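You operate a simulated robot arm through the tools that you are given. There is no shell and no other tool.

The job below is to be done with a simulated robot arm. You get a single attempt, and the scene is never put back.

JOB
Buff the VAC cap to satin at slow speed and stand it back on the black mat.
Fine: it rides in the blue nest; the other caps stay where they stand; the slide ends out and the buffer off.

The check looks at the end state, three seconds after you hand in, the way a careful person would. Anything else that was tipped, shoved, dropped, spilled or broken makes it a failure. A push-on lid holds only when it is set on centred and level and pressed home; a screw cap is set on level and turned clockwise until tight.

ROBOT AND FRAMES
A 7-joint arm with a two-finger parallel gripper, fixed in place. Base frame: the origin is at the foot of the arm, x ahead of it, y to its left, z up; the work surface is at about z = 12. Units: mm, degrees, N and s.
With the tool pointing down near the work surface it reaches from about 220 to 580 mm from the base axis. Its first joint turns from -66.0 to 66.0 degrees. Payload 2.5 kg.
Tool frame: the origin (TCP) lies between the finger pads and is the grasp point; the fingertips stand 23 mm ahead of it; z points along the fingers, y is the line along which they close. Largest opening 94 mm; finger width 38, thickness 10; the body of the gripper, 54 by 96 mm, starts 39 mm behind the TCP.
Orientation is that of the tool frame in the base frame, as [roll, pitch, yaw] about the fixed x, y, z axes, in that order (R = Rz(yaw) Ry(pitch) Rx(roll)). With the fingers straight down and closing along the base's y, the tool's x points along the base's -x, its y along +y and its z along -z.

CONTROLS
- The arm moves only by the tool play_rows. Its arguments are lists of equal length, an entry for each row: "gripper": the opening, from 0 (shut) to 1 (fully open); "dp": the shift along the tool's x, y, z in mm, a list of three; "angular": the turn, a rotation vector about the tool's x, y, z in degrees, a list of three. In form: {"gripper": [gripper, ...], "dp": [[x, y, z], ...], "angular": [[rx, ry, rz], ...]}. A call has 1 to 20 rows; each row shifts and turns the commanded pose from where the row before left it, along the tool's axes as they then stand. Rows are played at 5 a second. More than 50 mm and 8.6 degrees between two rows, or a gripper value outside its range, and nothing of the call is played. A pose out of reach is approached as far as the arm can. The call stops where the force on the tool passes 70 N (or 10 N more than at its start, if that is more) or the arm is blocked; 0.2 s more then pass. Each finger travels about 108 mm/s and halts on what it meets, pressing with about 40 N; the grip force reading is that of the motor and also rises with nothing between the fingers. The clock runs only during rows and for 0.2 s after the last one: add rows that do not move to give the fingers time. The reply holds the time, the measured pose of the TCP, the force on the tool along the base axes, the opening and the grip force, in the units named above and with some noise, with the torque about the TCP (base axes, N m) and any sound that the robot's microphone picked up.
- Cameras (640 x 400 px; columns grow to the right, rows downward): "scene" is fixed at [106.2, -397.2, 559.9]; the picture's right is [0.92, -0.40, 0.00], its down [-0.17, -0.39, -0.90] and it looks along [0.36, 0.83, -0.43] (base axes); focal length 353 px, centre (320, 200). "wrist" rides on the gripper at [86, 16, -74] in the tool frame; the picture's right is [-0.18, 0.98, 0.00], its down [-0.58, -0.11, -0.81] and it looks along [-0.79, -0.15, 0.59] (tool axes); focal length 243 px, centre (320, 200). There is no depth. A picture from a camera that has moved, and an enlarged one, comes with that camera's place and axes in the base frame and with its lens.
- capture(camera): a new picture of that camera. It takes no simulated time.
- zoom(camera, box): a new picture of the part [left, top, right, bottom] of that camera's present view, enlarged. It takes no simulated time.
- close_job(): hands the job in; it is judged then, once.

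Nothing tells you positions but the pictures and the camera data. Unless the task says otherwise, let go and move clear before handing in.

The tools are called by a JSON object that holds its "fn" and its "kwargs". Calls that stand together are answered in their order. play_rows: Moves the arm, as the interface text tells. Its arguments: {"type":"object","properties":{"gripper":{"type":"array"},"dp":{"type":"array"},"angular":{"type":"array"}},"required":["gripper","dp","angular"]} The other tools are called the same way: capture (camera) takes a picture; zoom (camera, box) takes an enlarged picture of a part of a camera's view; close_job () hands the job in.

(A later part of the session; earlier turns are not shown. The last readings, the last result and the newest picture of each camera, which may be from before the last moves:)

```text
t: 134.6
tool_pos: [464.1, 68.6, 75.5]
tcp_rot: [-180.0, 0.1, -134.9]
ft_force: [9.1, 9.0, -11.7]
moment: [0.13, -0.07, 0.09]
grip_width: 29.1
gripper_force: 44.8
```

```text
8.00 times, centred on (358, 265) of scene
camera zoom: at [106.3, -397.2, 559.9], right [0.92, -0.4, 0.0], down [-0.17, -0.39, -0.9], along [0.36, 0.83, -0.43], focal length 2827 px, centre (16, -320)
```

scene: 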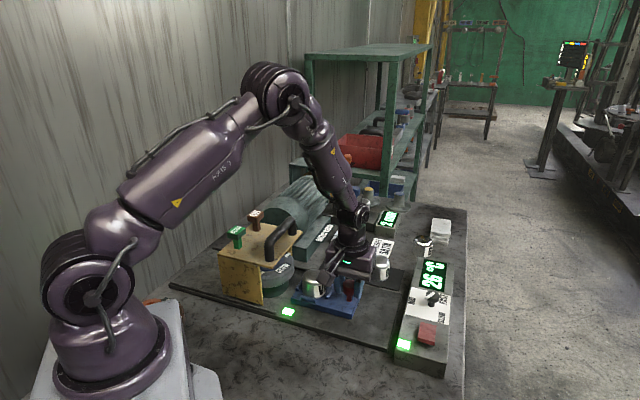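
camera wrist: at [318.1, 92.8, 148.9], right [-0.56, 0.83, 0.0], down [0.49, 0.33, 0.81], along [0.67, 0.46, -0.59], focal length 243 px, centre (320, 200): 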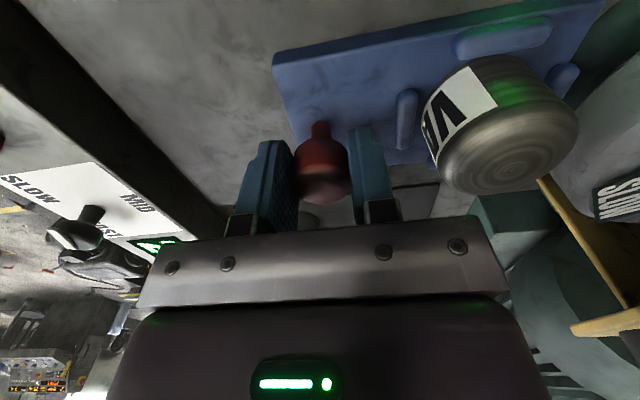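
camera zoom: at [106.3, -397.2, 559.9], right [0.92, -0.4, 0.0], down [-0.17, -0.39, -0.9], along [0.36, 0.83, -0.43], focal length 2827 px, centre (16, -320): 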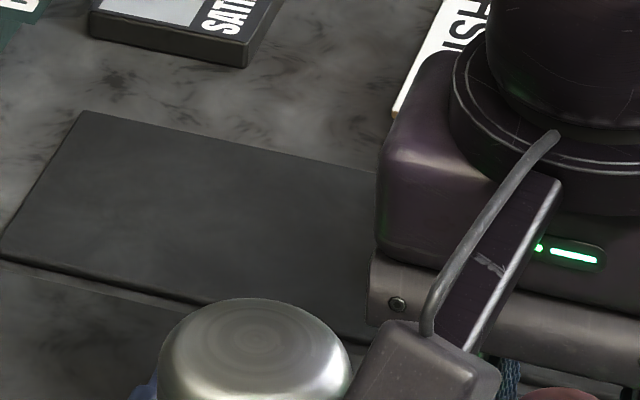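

The slide is back at its starting point. I'll release the red knob, rise, and compare the VAC finish with the other caps and the chart.

{"fn": "play_rows", "kwargs": {"gripper": [0.48, 0.48, 0.48, 0.48, 0.48, 0.48, 0.48, 0.3, 0.1, 0], "dp": [[0, 0, 0], [0, 0, 0], [0, 0, 0], [0, 0, -10], [0, 0, -16], [0, 0, -18], [0, 0, -18], [0, 0, 0], [0, 0, 0], [0, 0, 0]], "angular": [[0, 0, 0], [0, 0, 0], [0, 0, 0], [0, 0, 0], [0, 0, 0], [0, 0, 0], [0, 0, 0], [0, 0, 0], [0, 0, 0], [0, 0, 0]]}}

{"fn": "capture", "kwargs": {"camera": "scene"}}

{"fn": "zoom", "kwargs": {"camera": "scene", "box": [325, 245, 421, 305]}}

{"fn": "capture", "kwargs": {"camera": "wrist"}}

{"fn": "zoom", "kwargs": {"camera": "scene", "box": [328, 220, 376, 250]}}

```text
t: 136.8
tool_pos: [464.5, 67.6, 136.1]
tcp_rot: [-179.9, 0.0, -134.9]
ft_force: [0.8, -0.3, -0.3]
moment: [0.02, 0.01, 0.0]
grip_width: 0.2
gripper_force: 40.3
```

```text
taken
```

scene: 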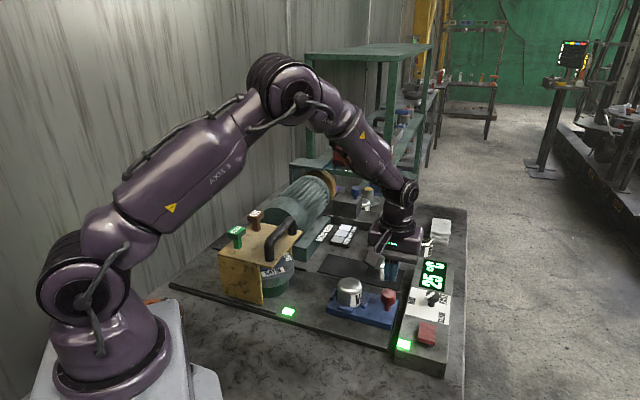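

```text
6.67 times, centred on (373, 275) of scene
camera zoom: at [106.2, -397.2, 559.9], right [0.92, -0.4, 0.0], down [-0.17, -0.39, -0.9], along [0.36, 0.83, -0.43], focal length 2356 px, centre (-33, -300)
```

zoom: 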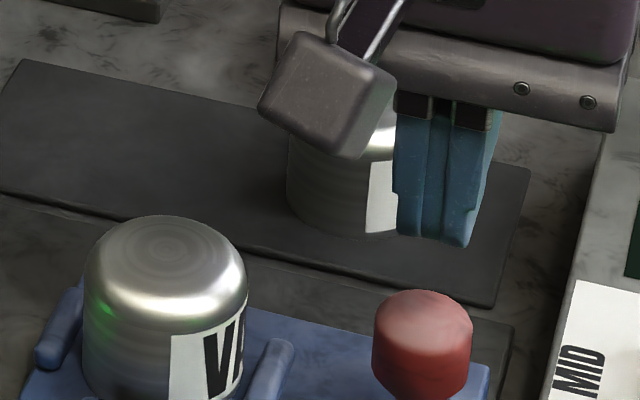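

```text
taken
camera wrist: at [393.6, 17.6, 211.1], right [-0.57, 0.82, 0.0], down [0.49, 0.33, 0.81], along [0.67, 0.46, -0.59], focal length 243 px, centre (320, 200)
```

wrist: 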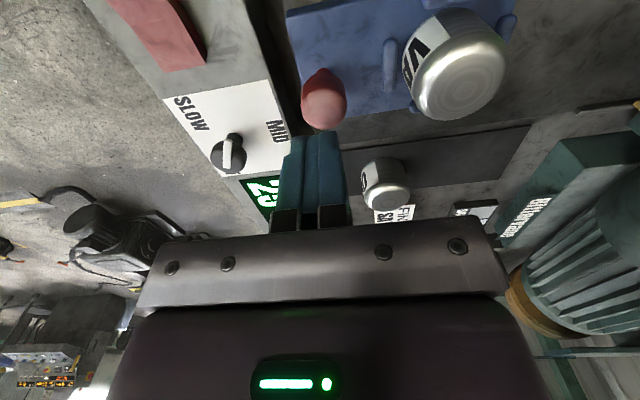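

```text
13.33 times, centred on (352, 235) of scene
camera zoom: at [106.2, -397.2, 559.9], right [0.92, -0.4, 0.0], down [-0.17, -0.39, -0.9], along [0.36, 0.83, -0.43], focal length 4712 px, centre (-107, -267)
```

zoom: 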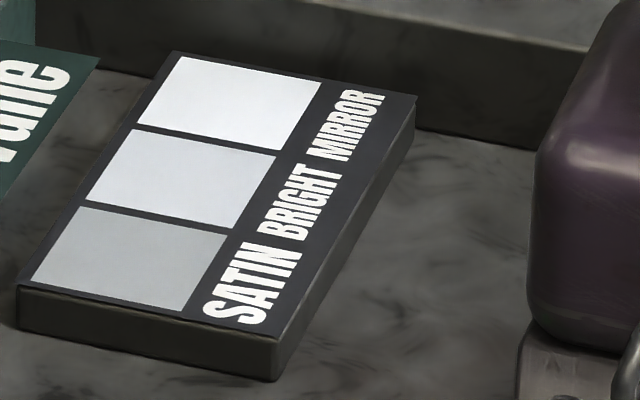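

{"fn": "zoom", "kwargs": {"camera": "wrist", "box": [390, 0, 534, 90]}}

{"fn": "zoom", "kwargs": {"camera": "wrist", "box": [340, 145, 436, 205]}}

{"fn": "zoom", "kwargs": {"camera": "scene", "box": [330, 265, 378, 295]}}

{"fn": "zoom", "kwargs": {"camera": "scene", "box": [400, 225, 448, 255]}}

{"fn": "zoom", "kwargs": {"camera": "scene", "box": [345, 190, 393, 220]}}

```text
4.44 times, centred on (462, 45) of wrist
camera zoom: at [393.6, 17.6, 211.1], right [-0.57, 0.82, 0.0], down [0.49, 0.33, 0.81], along [0.67, 0.46, -0.59], focal length 1078 px, centre (-311, 889)
```

zoom: 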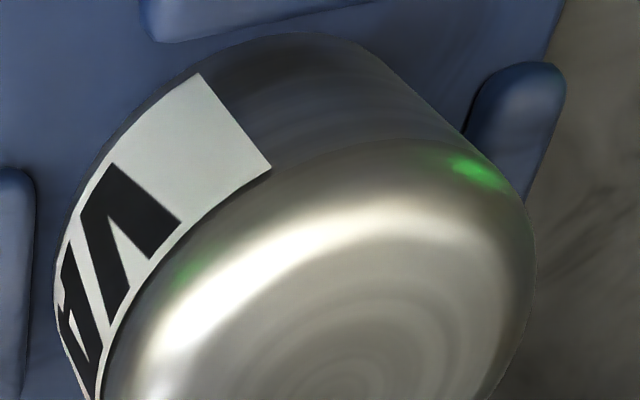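

```text
6.67 times, centred on (388, 175) of wrist
camera zoom: at [393.6, 17.6, 211.1], right [-0.57, 0.82, 0.0], down [0.49, 0.33, 0.81], along [0.67, 0.46, -0.59], focal length 1618 px, centre (-133, 367)
```

zoom: 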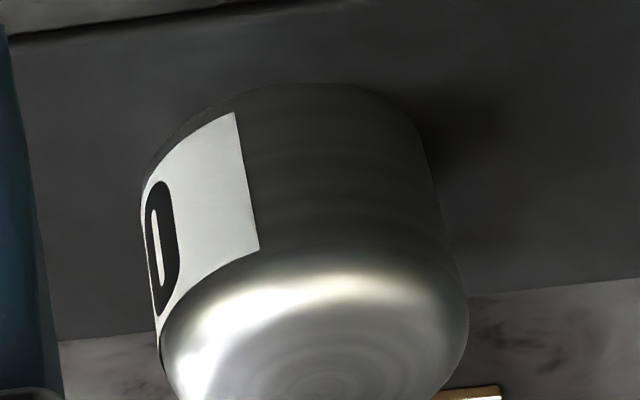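

```text
13.33 times, centred on (354, 280) of scene
camera zoom: at [106.2, -397.2, 559.9], right [0.92, -0.4, 0.0], down [-0.17, -0.39, -0.9], along [0.36, 0.83, -0.43], focal length 4712 px, centre (-133, -867)
```

zoom: 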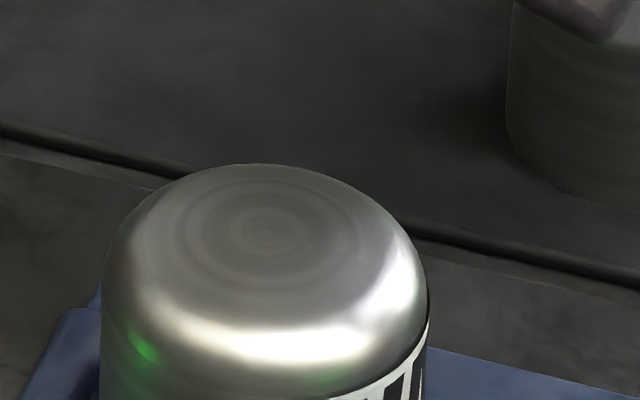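

```text
13.33 times, centred on (424, 240) of scene
camera zoom: at [106.2, -397.2, 559.9], right [0.92, -0.4, 0.0], down [-0.17, -0.39, -0.9], along [0.36, 0.83, -0.43], focal length 4712 px, centre (-1067, -333)
```

zoom: 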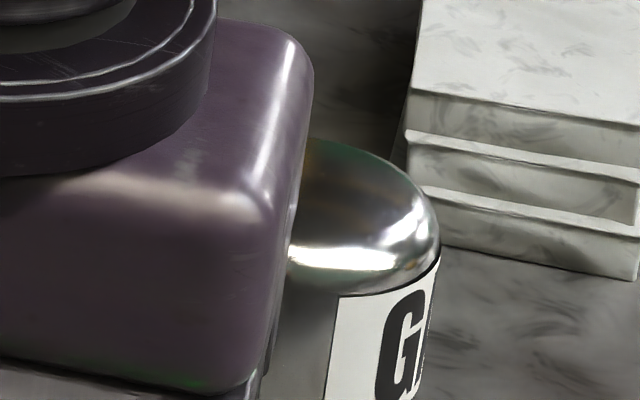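

```text
13.33 times, centred on (369, 205) of scene
camera zoom: at [106.2, -397.2, 559.9], right [0.92, -0.4, 0.0], down [-0.17, -0.39, -0.9], along [0.36, 0.83, -0.43], focal length 4712 px, centre (-333, 133)
```

zoom: 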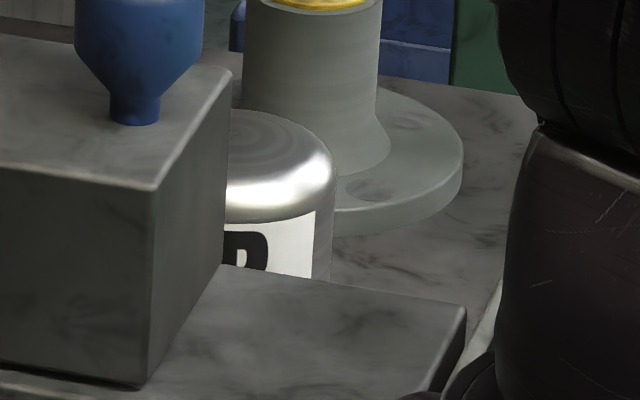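

Satin or not, the first thing is to switch the buffer off. I'll move over the far end of the rocker and press it.

{"fn": "play_rows", "kwargs": {"gripper": [0, 0, 0, 0, 0, 0, 0, 0, 0, 0, 0, 0, 0, 0, 0, 0, 0, 0], "dp": [[12.3, -14.3, 0], [12.3, -14.3, 0], [12.3, -14.3, 0], [12.3, -14.3, 0], [12.3, -14.3, 0], [12.4, -14.4, 0], [0, 0, 14], [0, 0, 14], [0, 0, 14], [0, 0, 10], [0, 0, 3], [0, 0, 3], [0, 0, 2], [0, 0, 0], [0, 0, 0], [0, 0, -10], [0, 0, -16], [0, 0, -16]], "angular": [[0, 0, 0], [0, 0, 0], [0, 0, 0], [0, 0, 0], [0, 0, 0], [0, 0, 0], [0, 0, 0], [0, 0, 0], [0, 0, 0], [0, 0, 0], [0, 0, 0], [0, 0, 0], [0, 0, 0], [0, 0, 0], [0, 0, 0], [0, 0, 0], [0, 0, 0], [0, 0, 0]]}}

{"fn": "capture", "kwargs": {"camera": "scene"}}

{"fn": "zoom", "kwargs": {"camera": "scene", "box": [325, 240, 421, 300]}}

{"fn": "zoom", "kwargs": {"camera": "scene", "box": [380, 300, 460, 350]}}

```text
t: 140.6
tool_pos: [472.5, -45.2, 117.9]
tcp_rot: [-179.9, 0.0, -135.1]
ft_force: [0.6, -0.2, 0.9]
moment: [0.02, -0.03, -0.02]
grip_width: 0.2
gripper_force: 39.8
```

```text
taken
```

scene: 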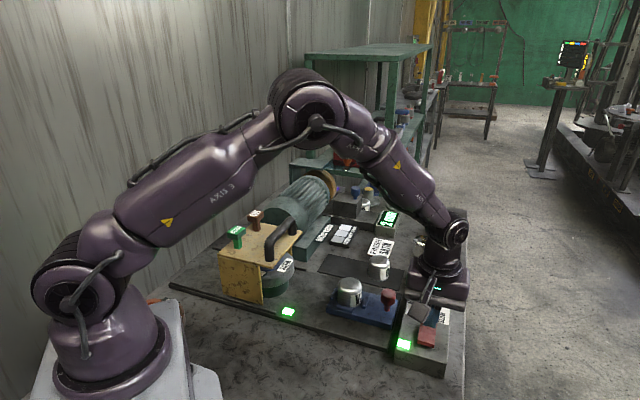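

```text
6.67 times, centred on (373, 270) of scene
camera zoom: at [106.2, -397.2, 559.9], right [0.92, -0.4, 0.0], down [-0.17, -0.39, -0.9], along [0.36, 0.83, -0.43], focal length 2356 px, centre (-33, -267)
```

zoom: 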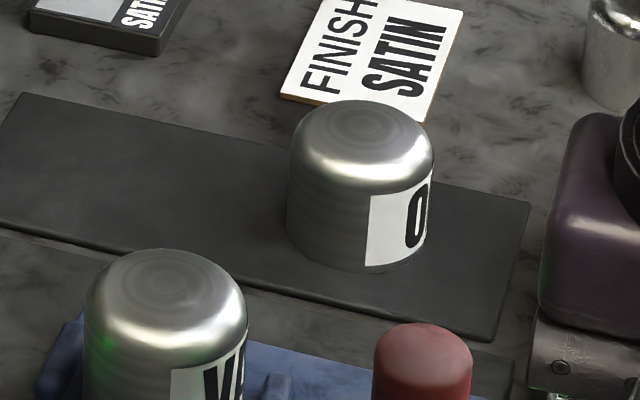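

```text
8.00 times, centred on (420, 325) of scene
camera zoom: at [106.2, -397.2, 559.9], right [0.92, -0.4, 0.0], down [-0.17, -0.39, -0.9], along [0.36, 0.83, -0.43], focal length 2827 px, centre (-480, -800)
```

zoom: 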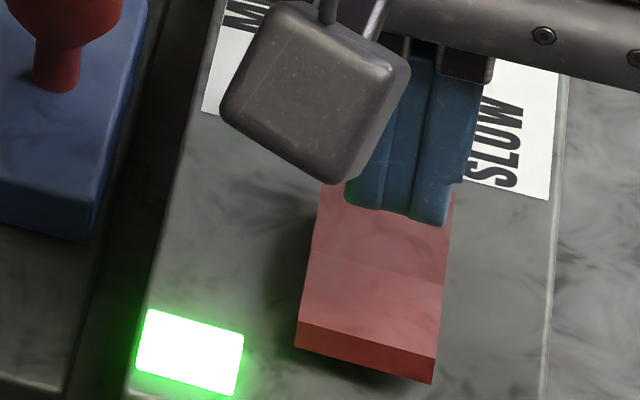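

The VAC cap's sheen now matches the O cap's. I'll wait briefly and check that the lamp goes out and the wheel stops.

{"fn": "play_rows", "kwargs": {"gripper": [0, 0, 0], "dp": [[0, 0, 0], [0, 0, 0], [0, 0, 0]], "angular": [[0, 0, 0], [0, 0, 0], [0, 0, 0]]}}

{"fn": "capture", "kwargs": {"camera": "scene"}}

{"fn": "capture", "kwargs": {"camera": "wrist"}}

{"fn": "zoom", "kwargs": {"camera": "scene", "box": [331, 252, 395, 292]}}

{"fn": "zoom", "kwargs": {"camera": "scene", "box": [331, 275, 379, 305]}}

{"fn": "zoom", "kwargs": {"camera": "scene", "box": [360, 252, 408, 282]}}

```text
t: 141.4
tool_pos: [472.2, -44.8, 117.1]
tcp_rot: [180.0, 0.1, -135.0]
ft_force: [-1.3, -0.2, 0.2]
moment: [-0.02, 0.01, 0.02]
grip_width: 0.0
gripper_force: 39.8
```

```text
taken
```

scene: 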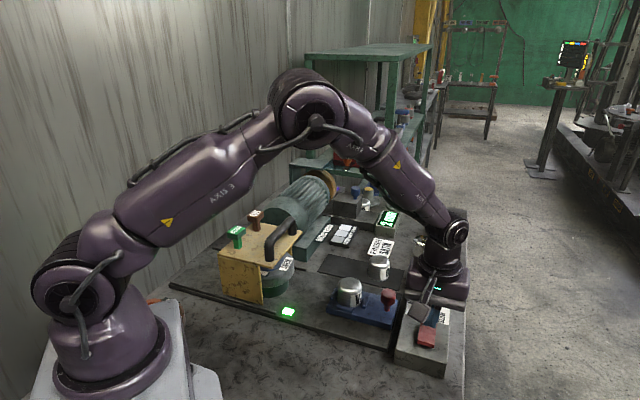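

```text
taken
camera wrist: at [400.4, -95.2, 193.1], right [-0.57, 0.82, 0.0], down [0.49, 0.33, 0.81], along [0.67, 0.46, -0.59], focal length 243 px, centre (320, 200)
```

wrist: 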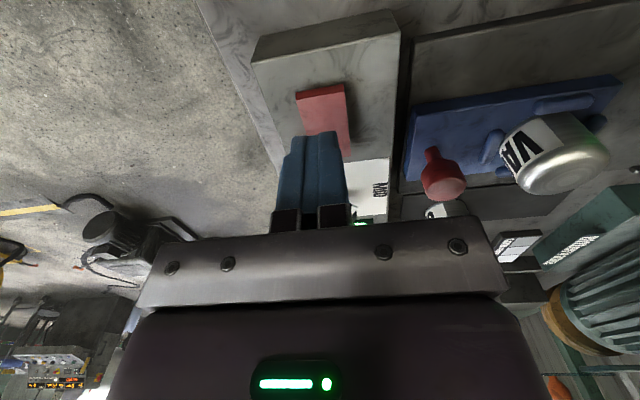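

```text
10.00 times, centred on (363, 272) of scene
camera zoom: at [106.2, -397.2, 559.9], right [0.92, -0.4, 0.0], down [-0.17, -0.39, -0.9], along [0.36, 0.83, -0.43], focal length 3534 px, centre (-110, -520)
```

zoom: 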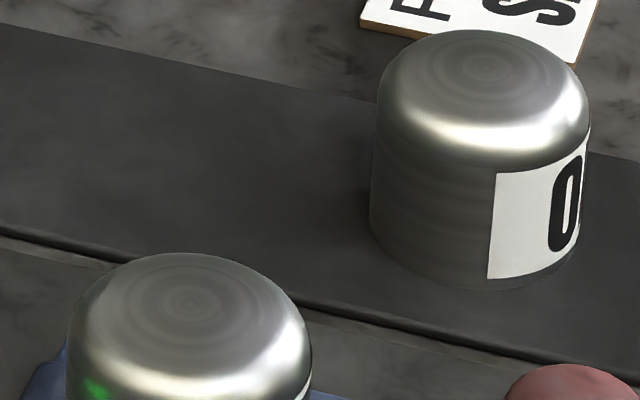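

```text
13.33 times, centred on (355, 290) of scene
camera zoom: at [106.2, -397.2, 559.9], right [0.92, -0.4, 0.0], down [-0.17, -0.39, -0.9], along [0.36, 0.83, -0.43], focal length 4712 px, centre (-147, -1000)
```

zoom: 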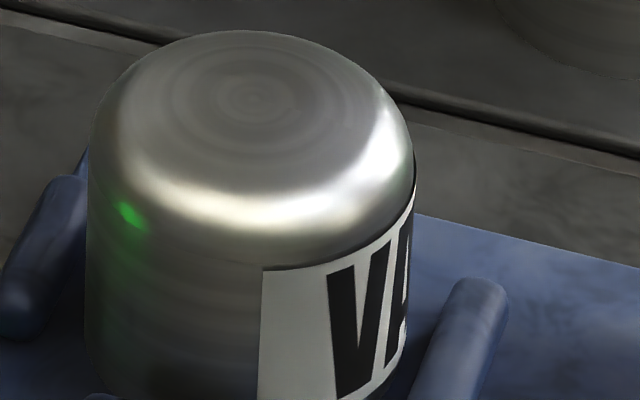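

```text
13.33 times, centred on (384, 267) of scene
camera zoom: at [106.2, -397.2, 559.9], right [0.92, -0.4, 0.0], down [-0.17, -0.39, -0.9], along [0.36, 0.83, -0.43], focal length 4712 px, centre (-533, -693)
```

zoom: 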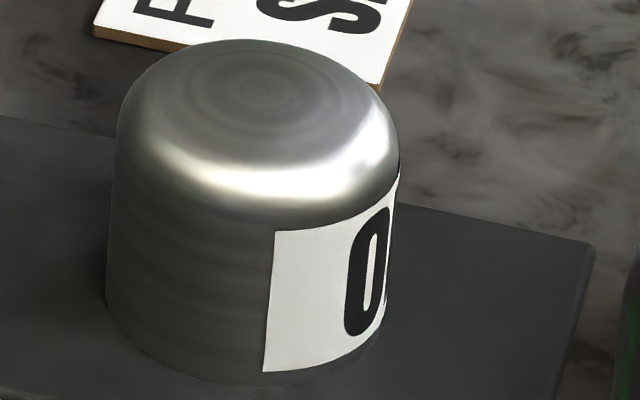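

The lamp is out and the buffer is off. Next I'll return to yaw -90 above the nest to pick the VAC cap back up.

{"fn": "play_rows", "kwargs": {"gripper": [0.1, 0.2, 0.4, 0.6, 0.75, 0.75, 0.75, 0.75, 0.75, 0.75, 0.75, 0.75, 0.75, 0.75, 0.75, 0.75, 0.75, 0.75], "dp": [[0, 0, -11], [0, 0, -11], [0, 0, 0], [0, 0, 0], [0, 0, 0], [0, 0, 0], [0, 0, 0], [0, 0, 0], [-19.1, 7.0, 0], [-19.1, 7.0, 0], [-19.1, 7.0, 0], [-19.1, 7.1, 0], [-19.1, 7.1, 0], [-19.2, 7.0, 0], [-19.2, 7.1, 0], [-19.2, 7.0, 0], [-19.1, 7.1, 0], [0, 0, 0]], "angular": [[0, 0, 0], [0, 0, 0], [0, 0, -7.6], [0, 0, -7.6], [0, 0, -7.6], [0, 0, -7.6], [0, 0, -7.6], [0, 0, -7.5], [0, 0, 0], [0, 0, 0], [0, 0, 0], [0, 0, 0], [0, 0, 0], [0, 0, 0], [0, 0, 0], [0, 0, 0], [0, 0, 0], [0, 0, 0]]}}

{"fn": "capture", "kwargs": {"camera": "wrist"}}

{"fn": "zoom", "kwargs": {"camera": "wrist", "box": [200, 0, 440, 150]}}

```text
t: 145.2
tool_pos: [407.5, 126.2, 138.7]
tcp_rot: [180.0, 0.0, -89.5]
ft_force: [1.4, -0.6, 0.3]
moment: [-0.01, 0.02, 0.0]
grip_width: 70.5
gripper_force: 0.2
```

```text
taken
camera wrist: at [393.3, 40.0, 214.3], right [-0.98, 0.17, 0.0], down [0.1, 0.58, 0.81], along [0.14, 0.79, -0.59], focal length 243 px, centre (320, 200)
```

wrist: 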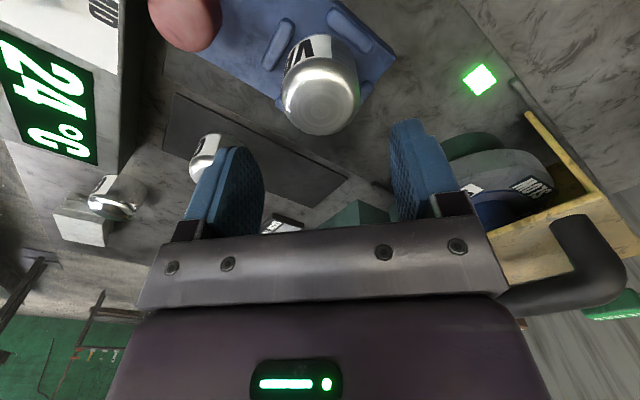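

```text
2.67 times, centred on (320, 75) of wrist
camera zoom: at [393.3, 40.0, 214.3], right [-0.98, 0.17, 0.0], down [0.1, 0.58, 0.81], along [0.14, 0.79, -0.59], focal length 647 px, centre (320, 533)
```

zoom: 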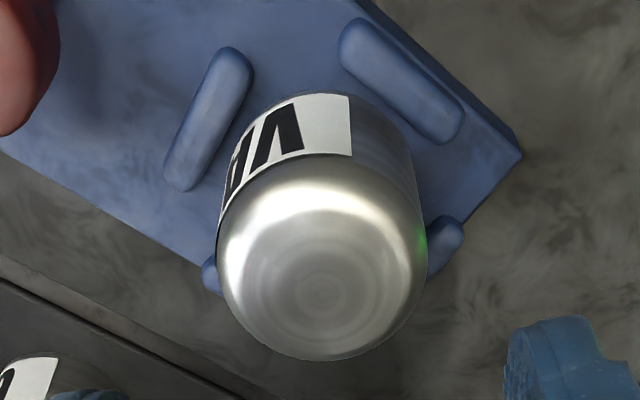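

The cap sits in the nest exactly as I left it, and I'm back on the same axis. I'll lower and grip it.

{"fn": "play_rows", "kwargs": {"gripper": [0.75, 0.75, 0.75, 0.75, 0.75, 0.75, 0.75, 0.0, 0.0, 0.0, 0.0, 0.0, 0.0], "dp": [[0, 0, 12], [0, 0, 12], [0, 0, 12], [0, 0, 12], [0, 0, 12], [0, 0, 10], [0, 0, 5], [0, 0, 0], [0, 0, 0], [0, 0, 0], [0, 0, 0], [0, 0, 0], [0, 0, 0]], "angular": [[0, 0, 0], [0, 0, 0], [0, 0, 0], [0, 0, 0], [0, 0, 0], [0, 0, 0], [0, 0, 0], [0, 0, 0], [0, 0, 0], [0, 0, 0], [0, 0, 0], [0, 0, 0], [0, 0, 0]]}}

{"fn": "capture", "kwargs": {"camera": "wrist"}}

{"fn": "zoom", "kwargs": {"camera": "scene", "box": [310, 255, 406, 315]}}

```text
t: 148.0
tool_pos: [407.4, 126.6, 64.4]
tcp_rot: [-180.0, 0.1, -89.5]
ft_force: [1.4, 0.7, -0.2]
moment: [0.05, 0.05, 0.0]
grip_width: 51.3
gripper_force: 40.1
```

```text
taken
camera wrist: at [393.3, 40.6, 139.1], right [-0.98, 0.17, 0.0], down [0.1, 0.58, 0.81], along [0.14, 0.79, -0.59], focal length 243 px, centre (320, 200)
```

wrist: 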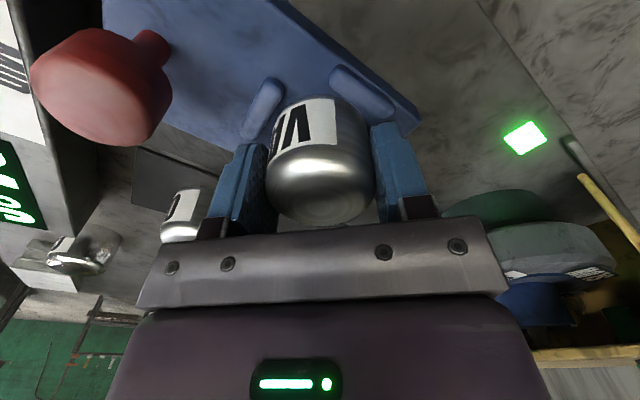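

```text
6.67 times, centred on (358, 285) of scene
camera zoom: at [106.2, -397.2, 559.9], right [0.92, -0.4, 0.0], down [-0.17, -0.39, -0.9], along [0.36, 0.83, -0.43], focal length 2356 px, centre (67, -367)
```

zoom: 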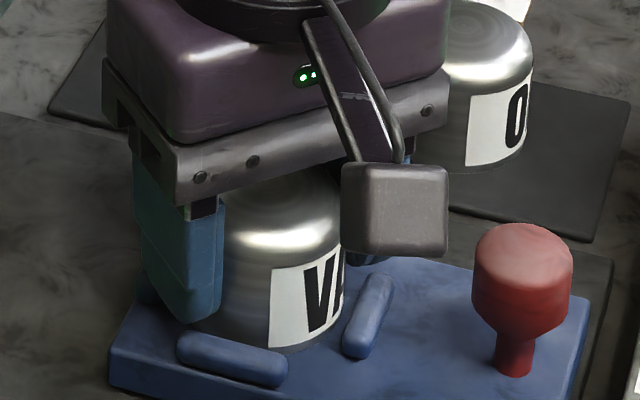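

Gripped at 51.3 mm. I'll lift slowly and check it stays in the fingers.

{"fn": "play_rows", "kwargs": {"gripper": [0, 0, 0, 0, 0, 0, 0, 0, 0, 0, 0, 0, 0, 0, 0], "dp": [[0, 0, -2], [0, 0, -2], [0, 0, -3], [0, 0, -4], [0, 0, -5], [0, 0, -6], [0, 0, -6], [0, 0, -6], [0, 0, -6], [0, 0, -6], [0, 0, -6], [0, 0, -6], [0, 0, -6], [0, 0, -6], [0, 0, 0]], "angular": [[0, 0, 0], [0, 0, 0], [0, 0, 0], [0, 0, 0], [0, 0, 0], [0, 0, 0], [0, 0, 0], [0, 0, 0], [0, 0, 0], [0, 0, 0], [0, 0, 0], [0, 0, 0], [0, 0, 0], [0, 0, 0], [0, 0, 0]]}}

{"fn": "capture", "kwargs": {"camera": "wrist"}}

{"fn": "zoom", "kwargs": {"camera": "scene", "box": [310, 225, 438, 305]}}

{"fn": "zoom", "kwargs": {"camera": "wrist", "box": [224, 70, 416, 190]}}

```text
t: 151.2
tool_pos: [407.0, 126.6, 135.9]
tcp_rot: [179.9, 0.1, -89.5]
ft_force: [-0.7, 0.3, -1.7]
moment: [-0.01, -0.01, 0.03]
grip_width: 50.9
gripper_force: 40.0
```

```text
taken
camera wrist: at [392.3, 39.8, 210.5], right [-0.98, 0.17, 0.0], down [0.1, 0.58, 0.81], along [0.14, 0.79, -0.59], focal length 243 px, centre (320, 200)
```

wrist: 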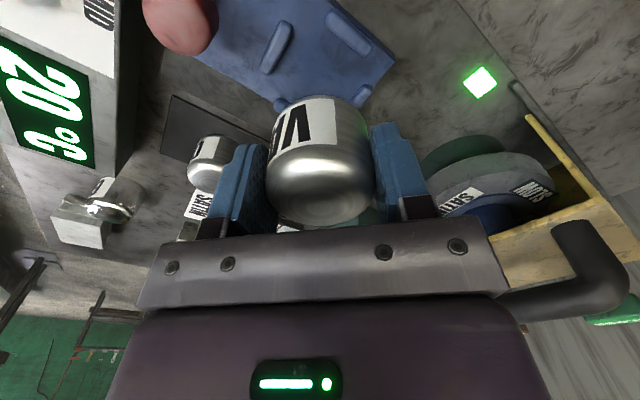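

```text
5.00 times, centred on (374, 265) of scene
camera zoom: at [106.2, -397.2, 559.9], right [0.92, -0.4, 0.0], down [-0.17, -0.39, -0.9], along [0.36, 0.83, -0.43], focal length 1767 px, centre (50, -125)
```

zoom: 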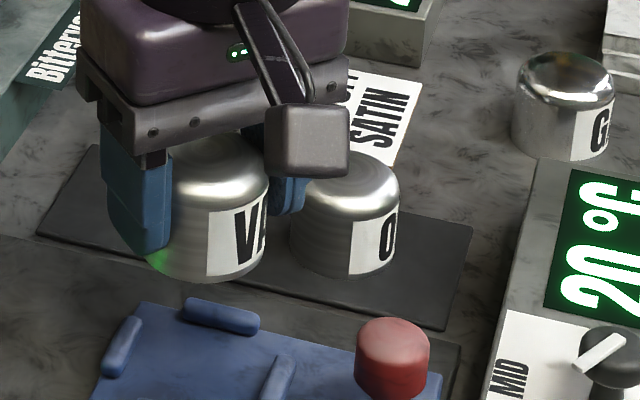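

```text
3.33 times, centred on (320, 130) of wrist
camera zoom: at [392.3, 39.8, 210.5], right [-0.98, 0.17, 0.0], down [0.1, 0.58, 0.81], along [0.14, 0.79, -0.59], focal length 809 px, centre (320, 433)
```

zoom: 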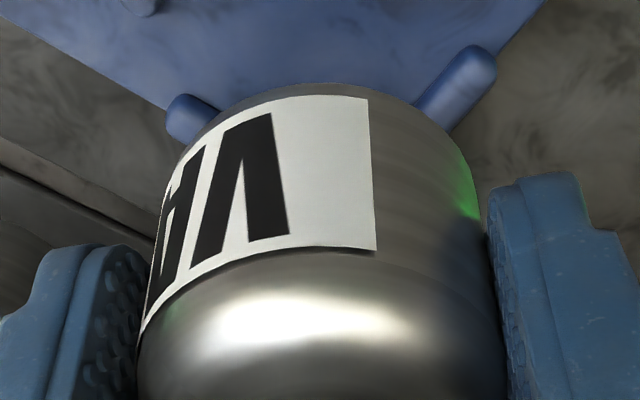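

It's held securely, level, at a safe height. I'll carry it back over its original spot on the black mat.

{"fn": "play_rows", "kwargs": {"gripper": [0, 0, 0, 0, 0, 0, 0, 0, 0, 0, 0, 0, 0, 0], "dp": [[-5, -2.1, 0], [-10, -4.2, 0], [-13, -5.5, 0], [-13, -5.5, 0], [-13, -5.5, 0], [-13, -5.5, 0], [-13, -5.5, 0], [-13, -5.5, 0], [-13, -5.5, 0], [-13, -5.5, 0], [-11, -4.6, 0], [-7, -3, 0], [-3.1, -1.3, 0], [0, 0, 0]], "angular": [[0, 0, 0], [0, 0, 0], [0, 0, 0], [0, 0, 0], [0, 0, 0], [0, 0, 0], [0, 0, 0], [0, 0, 0], [0, 0, 0], [0, 0, 0], [0, 0, 0], [0, 0, 0], [0, 0, 0], [0, 0, 0]]}}

{"fn": "capture", "kwargs": {"camera": "wrist"}}

{"fn": "zoom", "kwargs": {"camera": "scene", "box": [290, 205, 418, 285]}}

```text
t: 154.2
tool_pos: [464.2, 268.4, 135.0]
tcp_rot: [180.0, 0.1, -89.5]
ft_force: [0.4, -0.8, -2.4]
moment: [0.03, 0.01, -0.01]
grip_width: 51.2
gripper_force: 39.8
```

```text
taken
camera wrist: at [450.4, 180.9, 210.3], right [-0.98, 0.17, 0.0], down [0.1, 0.58, 0.81], along [0.14, 0.79, -0.59], focal length 243 px, centre (320, 200)
```

wrist: 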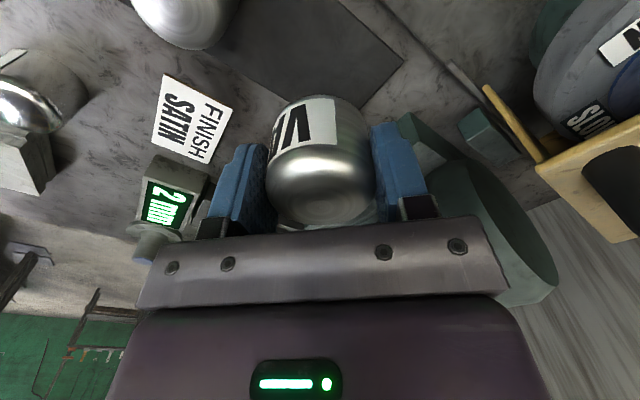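

```text
5.00 times, centred on (354, 245) of scene
camera zoom: at [106.2, -397.2, 559.9], right [0.92, -0.4, 0.0], down [-0.17, -0.39, -0.9], along [0.36, 0.83, -0.43], focal length 1767 px, centre (150, -25)
```

zoom: 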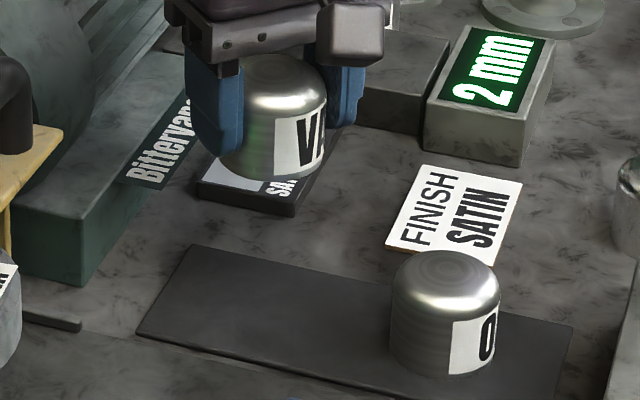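

I'm back over the original spot. I'll lower steadily, then creep to contact.

{"fn": "play_rows", "kwargs": {"gripper": [0, 0, 0, 0, 0, 0, 0, 0, 0, 0, 0], "dp": [[0, 0, 5], [0, 0, 10], [0, 0, 10], [0, 0, 10], [0, 0, 10], [0, 0, 10], [0, 0, 10], [0, 0, 10], [0, 0, 8], [0, 0, 4], [0, 0, 0]], "angular": [[0, 0, 0], [0, 0, 0], [0, 0, 0], [0, 0, 0], [0, 0, 0], [0, 0, 0], [0, 0, 0], [0, 0, 0], [0, 0, 0], [0, 0, 0], [0, 0, 0]]}}

{"fn": "zoom", "kwargs": {"camera": "scene", "box": [300, 225, 412, 295]}}

{"fn": "capture", "kwargs": {"camera": "wrist"}}

```text
t: 156.6
tool_pos: [465.4, 267.9, 48.9]
tcp_rot: [179.9, -0.1, -89.4]
ft_force: [-0.1, -0.1, -2.0]
moment: [-0.03, 0.03, 0.0]
grip_width: 51.1
gripper_force: 39.7
```

```text
5.71 times, centred on (356, 260) of scene
camera zoom: at [106.2, -397.2, 559.9], right [0.92, -0.4, 0.0], down [-0.17, -0.39, -0.9], along [0.36, 0.83, -0.43], focal length 2020 px, centre (114, -143)
```

zoom: 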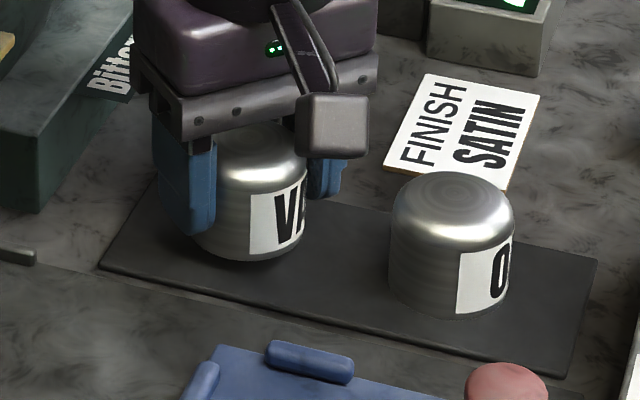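

```text
taken
camera wrist: at [450.6, 181.4, 123.2], right [-0.98, 0.17, 0.0], down [0.1, 0.58, 0.81], along [0.14, 0.79, -0.59], focal length 243 px, centre (320, 200)
```

wrist: 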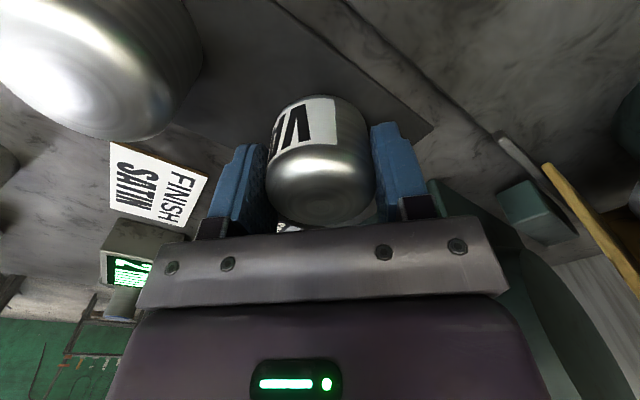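

{"fn": "play_rows", "kwargs": {"gripper": [0, 0, 0, 0], "dp": [[0, 0, 2], [0, 0, 2], [0, 0, 1.5], [0, 0, 0]], "angular": [[0, 0, 0], [0, 0, 0], [0, 0, 0], [0, 0, 0]]}}

{"fn": "play_rows", "kwargs": {"gripper": [0, 0, 0], "dp": [[0, 0, 1], [0, 0, 1], [0, 0, 0]], "angular": [[0, 0, 0], [0, 0, 0], [0, 0, 0]]}}

```text
t: 157.6
tool_pos: [464.5, 266.7, 43.8]
tcp_rot: [180.0, 0.0, -89.4]
ft_force: [-0.2, 0.4, -3.3]
moment: [0.03, -0.02, 0.0]
grip_width: 51.1
gripper_force: 40.1
```

```text
t: 158.4
tool_pos: [463.1, 267.2, 40.8]
tcp_rot: [179.9, 0.0, -89.4]
ft_force: [-0.9, -0.1, -2.1]
moment: [-0.02, 0.01, 0.01]
grip_width: 51.3
gripper_force: 39.5
```

{"fn": "play_rows", "kwargs": {"gripper": [0, 0, 0], "dp": [[0, 0, 0.8], [0, 0, 0.8], [0, 0, 0]], "angular": [[0, 0, 0], [0, 0, 0], [0, 0, 0]]}}

{"fn": "zoom", "kwargs": {"camera": "scene", "box": [300, 225, 412, 295]}}

```text
t: 159.2
tool_pos: [464.5, 267.7, 39.4]
tcp_rot: [-179.9, 0.0, -89.4]
ft_force: [-0.4, 0.2, -2.8]
moment: [0.04, 0.0, 0.01]
grip_width: 50.9
gripper_force: 40.2
```

```text
5.71 times, centred on (356, 260) of scene
camera zoom: at [106.2, -397.2, 559.9], right [0.92, -0.4, 0.0], down [-0.17, -0.39, -0.9], along [0.36, 0.83, -0.43], focal length 2020 px, centre (114, -143)
```

zoom: 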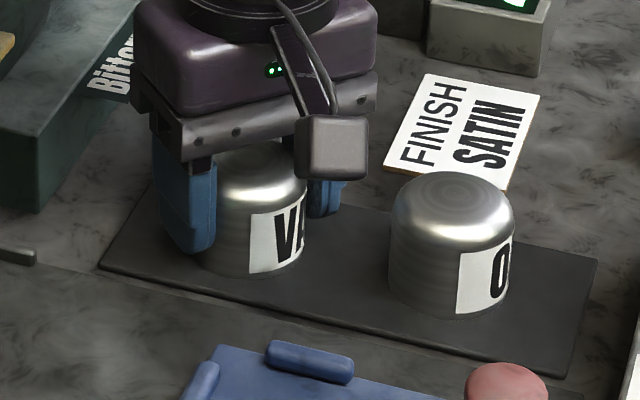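

{"fn": "play_rows", "kwargs": {"gripper": [0, 0, 0], "dp": [[0, 0, 0.8], [0, 0, 0.8], [0, 0, 0]], "angular": [[0, 0, 0], [0, 0, 0], [0, 0, 0]]}}

{"fn": "play_rows", "kwargs": {"gripper": [0, 0], "dp": [[0, 0, 0.6], [0, 0, 0]], "angular": [[0, 0, 0], [0, 0, 0]]}}

```text
t: 160.0
tool_pos: [464.3, 267.6, 38.7]
tcp_rot: [-179.9, -0.1, -89.5]
ft_force: [-3.3, -2.9, 10.4]
moment: [-0.08, 0.32, 0.0]
grip_width: 51.2
gripper_force: 39.5
```

```text
t: 160.6
tool_pos: [465.5, 267.5, 38.5]
tcp_rot: [-180.0, 0.0, -89.5]
ft_force: [-7.8, -7.2, 25.4]
moment: [-0.13, 0.56, 0.02]
grip_width: 51.0
gripper_force: 40.1
```

The cap is standing on the mat (contact force 25 N). I'll ease off the pressure, open gently, rise straight up and check.

{"fn": "play_rows", "kwargs": {"gripper": [0.0, 0.58, 0.65, 0.75, 0.8, 0.8, 0.8, 0.8, 0.8, 0.8, 0.8, 0.8, 0.8], "dp": [[0, 0, -1], [0, 0, 0], [0, 0, 0], [0, 0, 0], [0, 0, 0], [0, 0, -3], [0, 0, -6], [0, 0, -10], [0, 0, -14], [0, 0, -14], [0, 0, -14], [0, 0, -14], [0, 0, -14]], "angular": [[0, 0, 0], [0, 0, 0], [0, 0, 0], [0, 0, 0], [0, 0, 0], [0, 0, 0], [0, 0, 0], [0, 0, 0], [0, 0, 0], [0, 0, 0], [0, 0, 0], [0, 0, 0], [0, 0, 0]]}}

{"fn": "capture", "kwargs": {"camera": "wrist"}}

{"fn": "capture", "kwargs": {"camera": "scene"}}

{"fn": "zoom", "kwargs": {"camera": "scene", "box": [310, 230, 438, 310]}}

{"fn": "zoom", "kwargs": {"camera": "scene", "box": [310, 270, 470, 370]}}

```text
t: 163.4
tool_pos: [465.7, 267.5, 129.5]
tcp_rot: [-180.0, -0.1, -89.5]
ft_force: [-0.2, 0.6, 0.8]
moment: [0.01, 0.03, 0.02]
grip_width: 75.0
gripper_force: 0.1
```

```text
taken
camera wrist: at [450.4, 180.2, 202.4], right [-0.98, 0.18, 0.0], down [0.1, 0.58, 0.81], along [0.14, 0.79, -0.59], focal length 243 px, centre (320, 200)
```

wrist: 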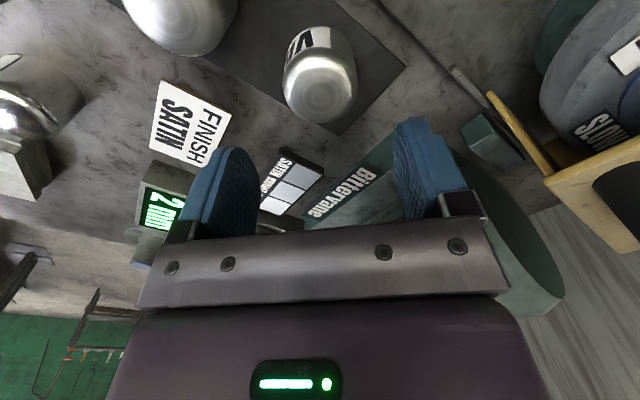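

```text
taken
```

scene: 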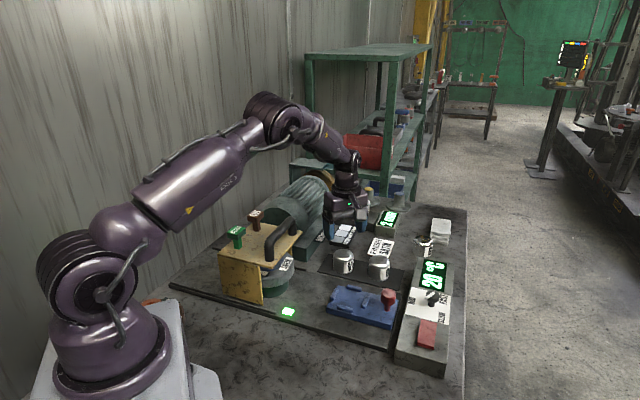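

```text
5.00 times, centred on (374, 270) of scene
camera zoom: at [106.2, -397.2, 559.9], right [0.92, -0.4, 0.0], down [-0.17, -0.39, -0.9], along [0.36, 0.83, -0.43], focal length 1767 px, centre (50, -150)
```

zoom: 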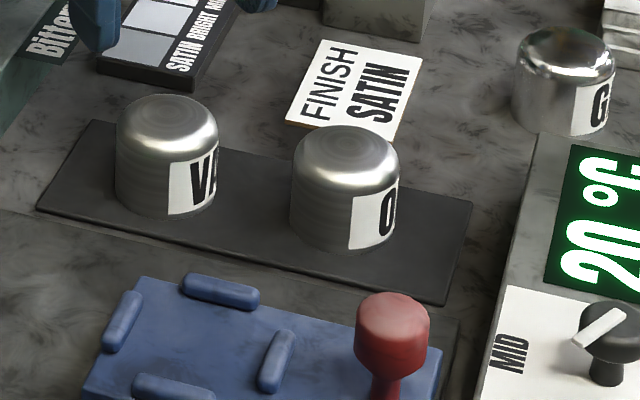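

```text
4.00 times, centred on (390, 320) of scene
camera zoom: at [106.2, -397.2, 559.9], right [0.92, -0.4, 0.0], down [-0.17, -0.39, -0.9], along [0.36, 0.83, -0.43], focal length 1414 px, centre (40, -280)
```

zoom: 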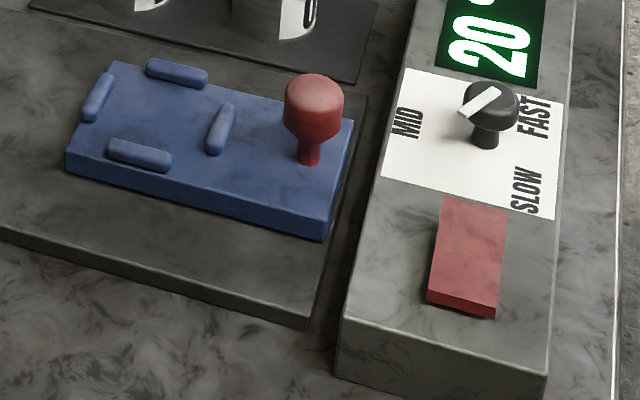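

The VAC cap stands on the mat next to the O cap with the same finish, and the buffer is off. The slide sits about 2.5 mm short of its original out position. I'll compare finishes more closely, then draw the slide fully out.

{"fn": "zoom", "kwargs": {"camera": "scene", "box": [325, 240, 405, 290]}}

{"fn": "zoom", "kwargs": {"camera": "wrist", "box": [256, 20, 384, 100]}}

{"fn": "zoom", "kwargs": {"camera": "wrist", "box": [110, 0, 238, 80]}}

{"fn": "zoom", "kwargs": {"camera": "scene", "box": [345, 185, 409, 225]}}

```text
8.00 times, centred on (365, 265) of scene
camera zoom: at [106.2, -397.2, 559.9], right [0.92, -0.4, 0.0], down [-0.17, -0.39, -0.9], along [0.36, 0.83, -0.43], focal length 2827 px, centre (-40, -320)
```

zoom: 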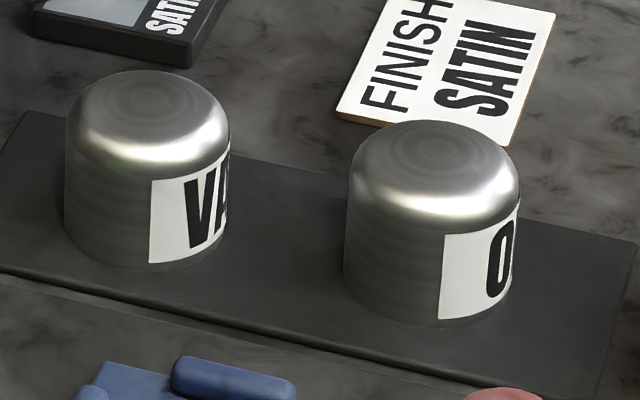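

```text
5.00 times, centred on (320, 60) of wrist
camera zoom: at [450.4, 180.2, 202.4], right [-0.98, 0.18, 0.0], down [0.1, 0.58, 0.81], along [0.14, 0.79, -0.59], focal length 1213 px, centre (320, 900)
```

zoom: 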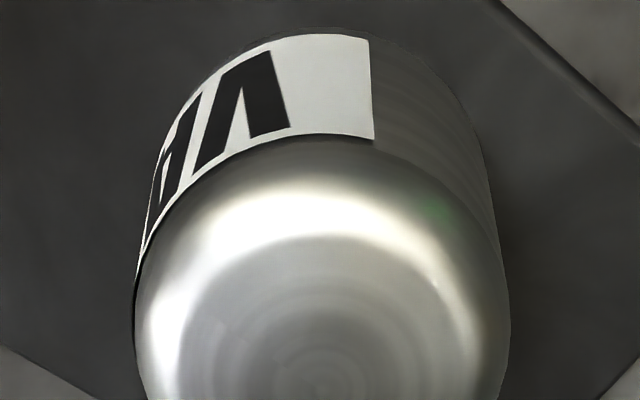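

```text
5.00 times, centred on (174, 40) of wrist
camera zoom: at [450.4, 180.2, 202.4], right [-0.98, 0.18, 0.0], down [0.1, 0.58, 0.81], along [0.14, 0.79, -0.59], focal length 1213 px, centre (1050, 1000)
```

zoom: 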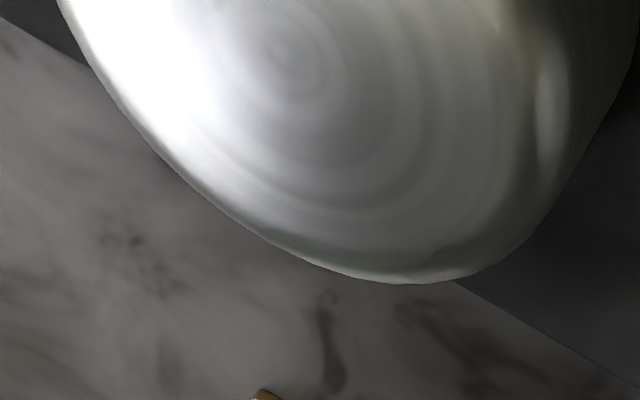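

```text
10.00 times, centred on (377, 205) of scene
camera zoom: at [106.2, -397.2, 559.9], right [0.92, -0.4, 0.0], down [-0.17, -0.39, -0.9], along [0.36, 0.83, -0.43], focal length 3534 px, centre (-250, 150)
```

zoom: 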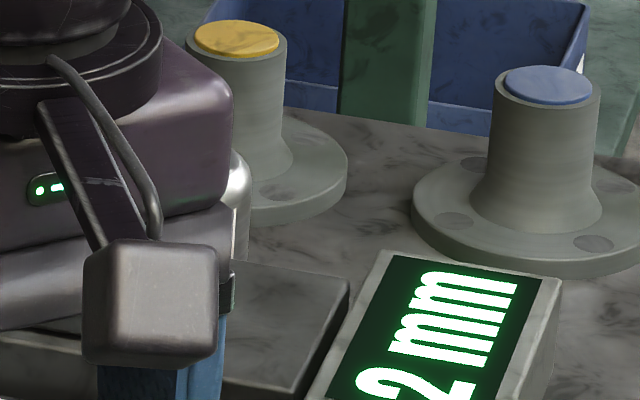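

The finishes match. Next I'll go back to the red knob to draw the slide fully out.

{"fn": "play_rows", "kwargs": {"gripper": [0.7, 0.6, 0.5, 0.48, 0.48, 0.48, 0.48, 0.48, 0.48, 0.48, 0.48, 0.48, 0.48, 0.48, 0.48, 0.48, 0.48], "dp": [[0, 0, -4], [0, 0, -4], [0, 0, 0], [0, 0, 0], [0, 0, 0], [0, 0, 0], [14.2, -13.7, 0], [14.2, -13.7, 0], [14.2, -13.7, 0], [14.2, -13.7, 0], [14.2, -13.7, 0], [14.2, -13.7, 0], [14.2, -13.7, 0], [14.2, -13.7, 0], [14.2, -13.7, 0], [14.2, -13.5, 0], [0, 0, 0]], "angular": [[0, 0, 7.6], [0, 0, 7.6], [0, 0, 7.6], [0, 0, 7.6], [0, 0, 7.6], [0, 0, 7.5], [0, 0, 0], [0, 0, 0], [0, 0, 0], [0, 0, 0], [0, 0, 0], [0, 0, 0], [0, 0, 0], [0, 0, 0], [0, 0, 0], [0, 0, 0], [0, 0, 0]]}}

{"fn": "capture", "kwargs": {"camera": "wrist"}}

{"fn": "zoom", "kwargs": {"camera": "wrist", "box": [224, 30, 416, 150]}}

{"fn": "zoom", "kwargs": {"camera": "scene", "box": [320, 210, 400, 260]}}

```text
t: 167.0
tool_pos: [461.3, 69.4, 136.7]
tcp_rot: [-180.0, -0.1, -134.9]
ft_force: [-0.8, 0.0, 0.0]
moment: [-0.01, 0.01, 0.02]
grip_width: 45.0
gripper_force: 0.1
```

```text
taken
camera wrist: at [390.5, 20.1, 210.3], right [-0.57, 0.82, 0.0], down [0.49, 0.33, 0.81], along [0.67, 0.46, -0.59], focal length 243 px, centre (320, 200)
```

wrist: 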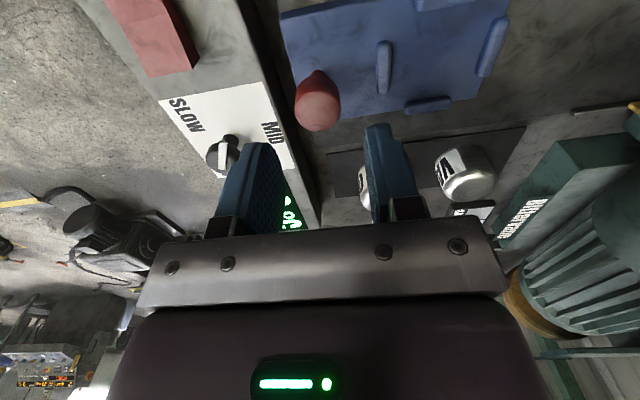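

```text
3.33 times, centred on (320, 90) of wrist
camera zoom: at [390.5, 20.1, 210.3], right [-0.57, 0.82, 0.0], down [0.49, 0.33, 0.81], along [0.67, 0.46, -0.59], focal length 809 px, centre (320, 567)
```

zoom: 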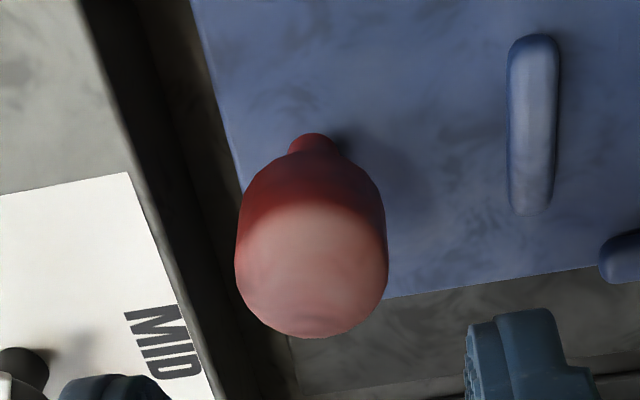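

```text
8.00 times, centred on (360, 235) of scene
camera zoom: at [106.2, -397.2, 559.9], right [0.92, -0.4, 0.0], down [-0.17, -0.39, -0.9], along [0.36, 0.83, -0.43], focal length 2827 px, centre (0, -80)
```

zoom: 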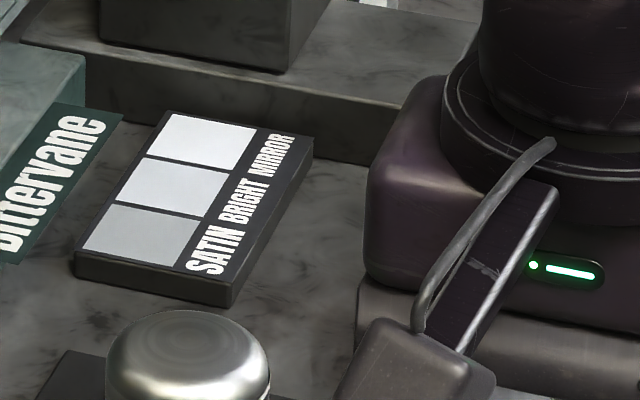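

{"fn": "play_rows", "kwargs": {"gripper": [0.48, 0.48, 0.48, 0.48, 0.48, 0.48, 0.48, 0.0, 0.0, 0.0, 0.0], "dp": [[-1.3, -1.6, 0], [0, 0, 12], [0, 0, 12], [0, 0, 12], [0, 0, 12], [0, 0, 9], [0, 0, 4.5], [0, 0, 0], [0, 0, 0], [0, 0, 0], [0, 0, 0]], "angular": [[0, 0, 0], [0, 0, 0], [0, 0, 0], [0, 0, 0], [0, 0, 0], [0, 0, 0], [0, 0, 0], [0, 0, 0], [0, 0, 0], [0, 0, 0], [0, 0, 0]]}}

{"fn": "play_rows", "kwargs": {"gripper": [0, 0, 0, 0], "dp": [[0, -1.5, 0], [0, -1.5, 0], [0, -1, 0], [0, 0, 0]], "angular": [[0, 0, 0], [0, 0, 0], [0, 0, 0], [0, 0, 0]]}}

{"fn": "zoom", "kwargs": {"camera": "scene", "box": [310, 270, 470, 370]}}

```text
t: 169.4
tool_pos: [463.2, 70.0, 73.5]
tcp_rot: [180.0, -0.1, -135.0]
ft_force: [-0.7, -0.8, -0.1]
moment: [-0.16, 0.04, 0.01]
grip_width: 29.2
gripper_force: 45.4
```

```text
t: 170.4
tool_pos: [466.2, 67.6, 73.8]
tcp_rot: [179.9, -0.3, -135.0]
ft_force: [-18.5, -4.8, 18.3]
moment: [0.22, 0.0, -0.01]
grip_width: 29.4
gripper_force: 44.9
```

```text
4.00 times, centred on (390, 320) of scene
camera zoom: at [106.1, -397.2, 559.9], right [0.92, -0.4, 0.0], down [-0.17, -0.39, -0.9], along [0.36, 0.83, -0.43], focal length 1414 px, centre (40, -280)
```

zoom: 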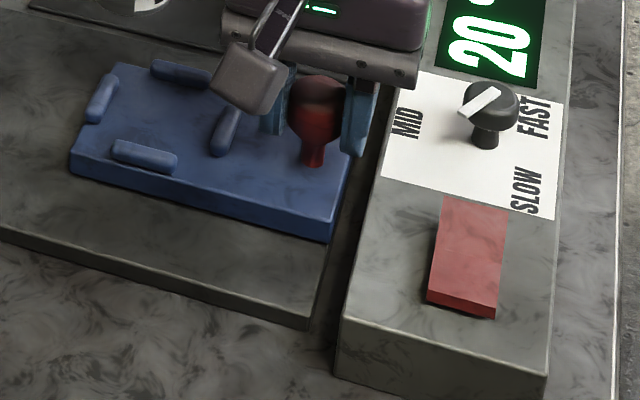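

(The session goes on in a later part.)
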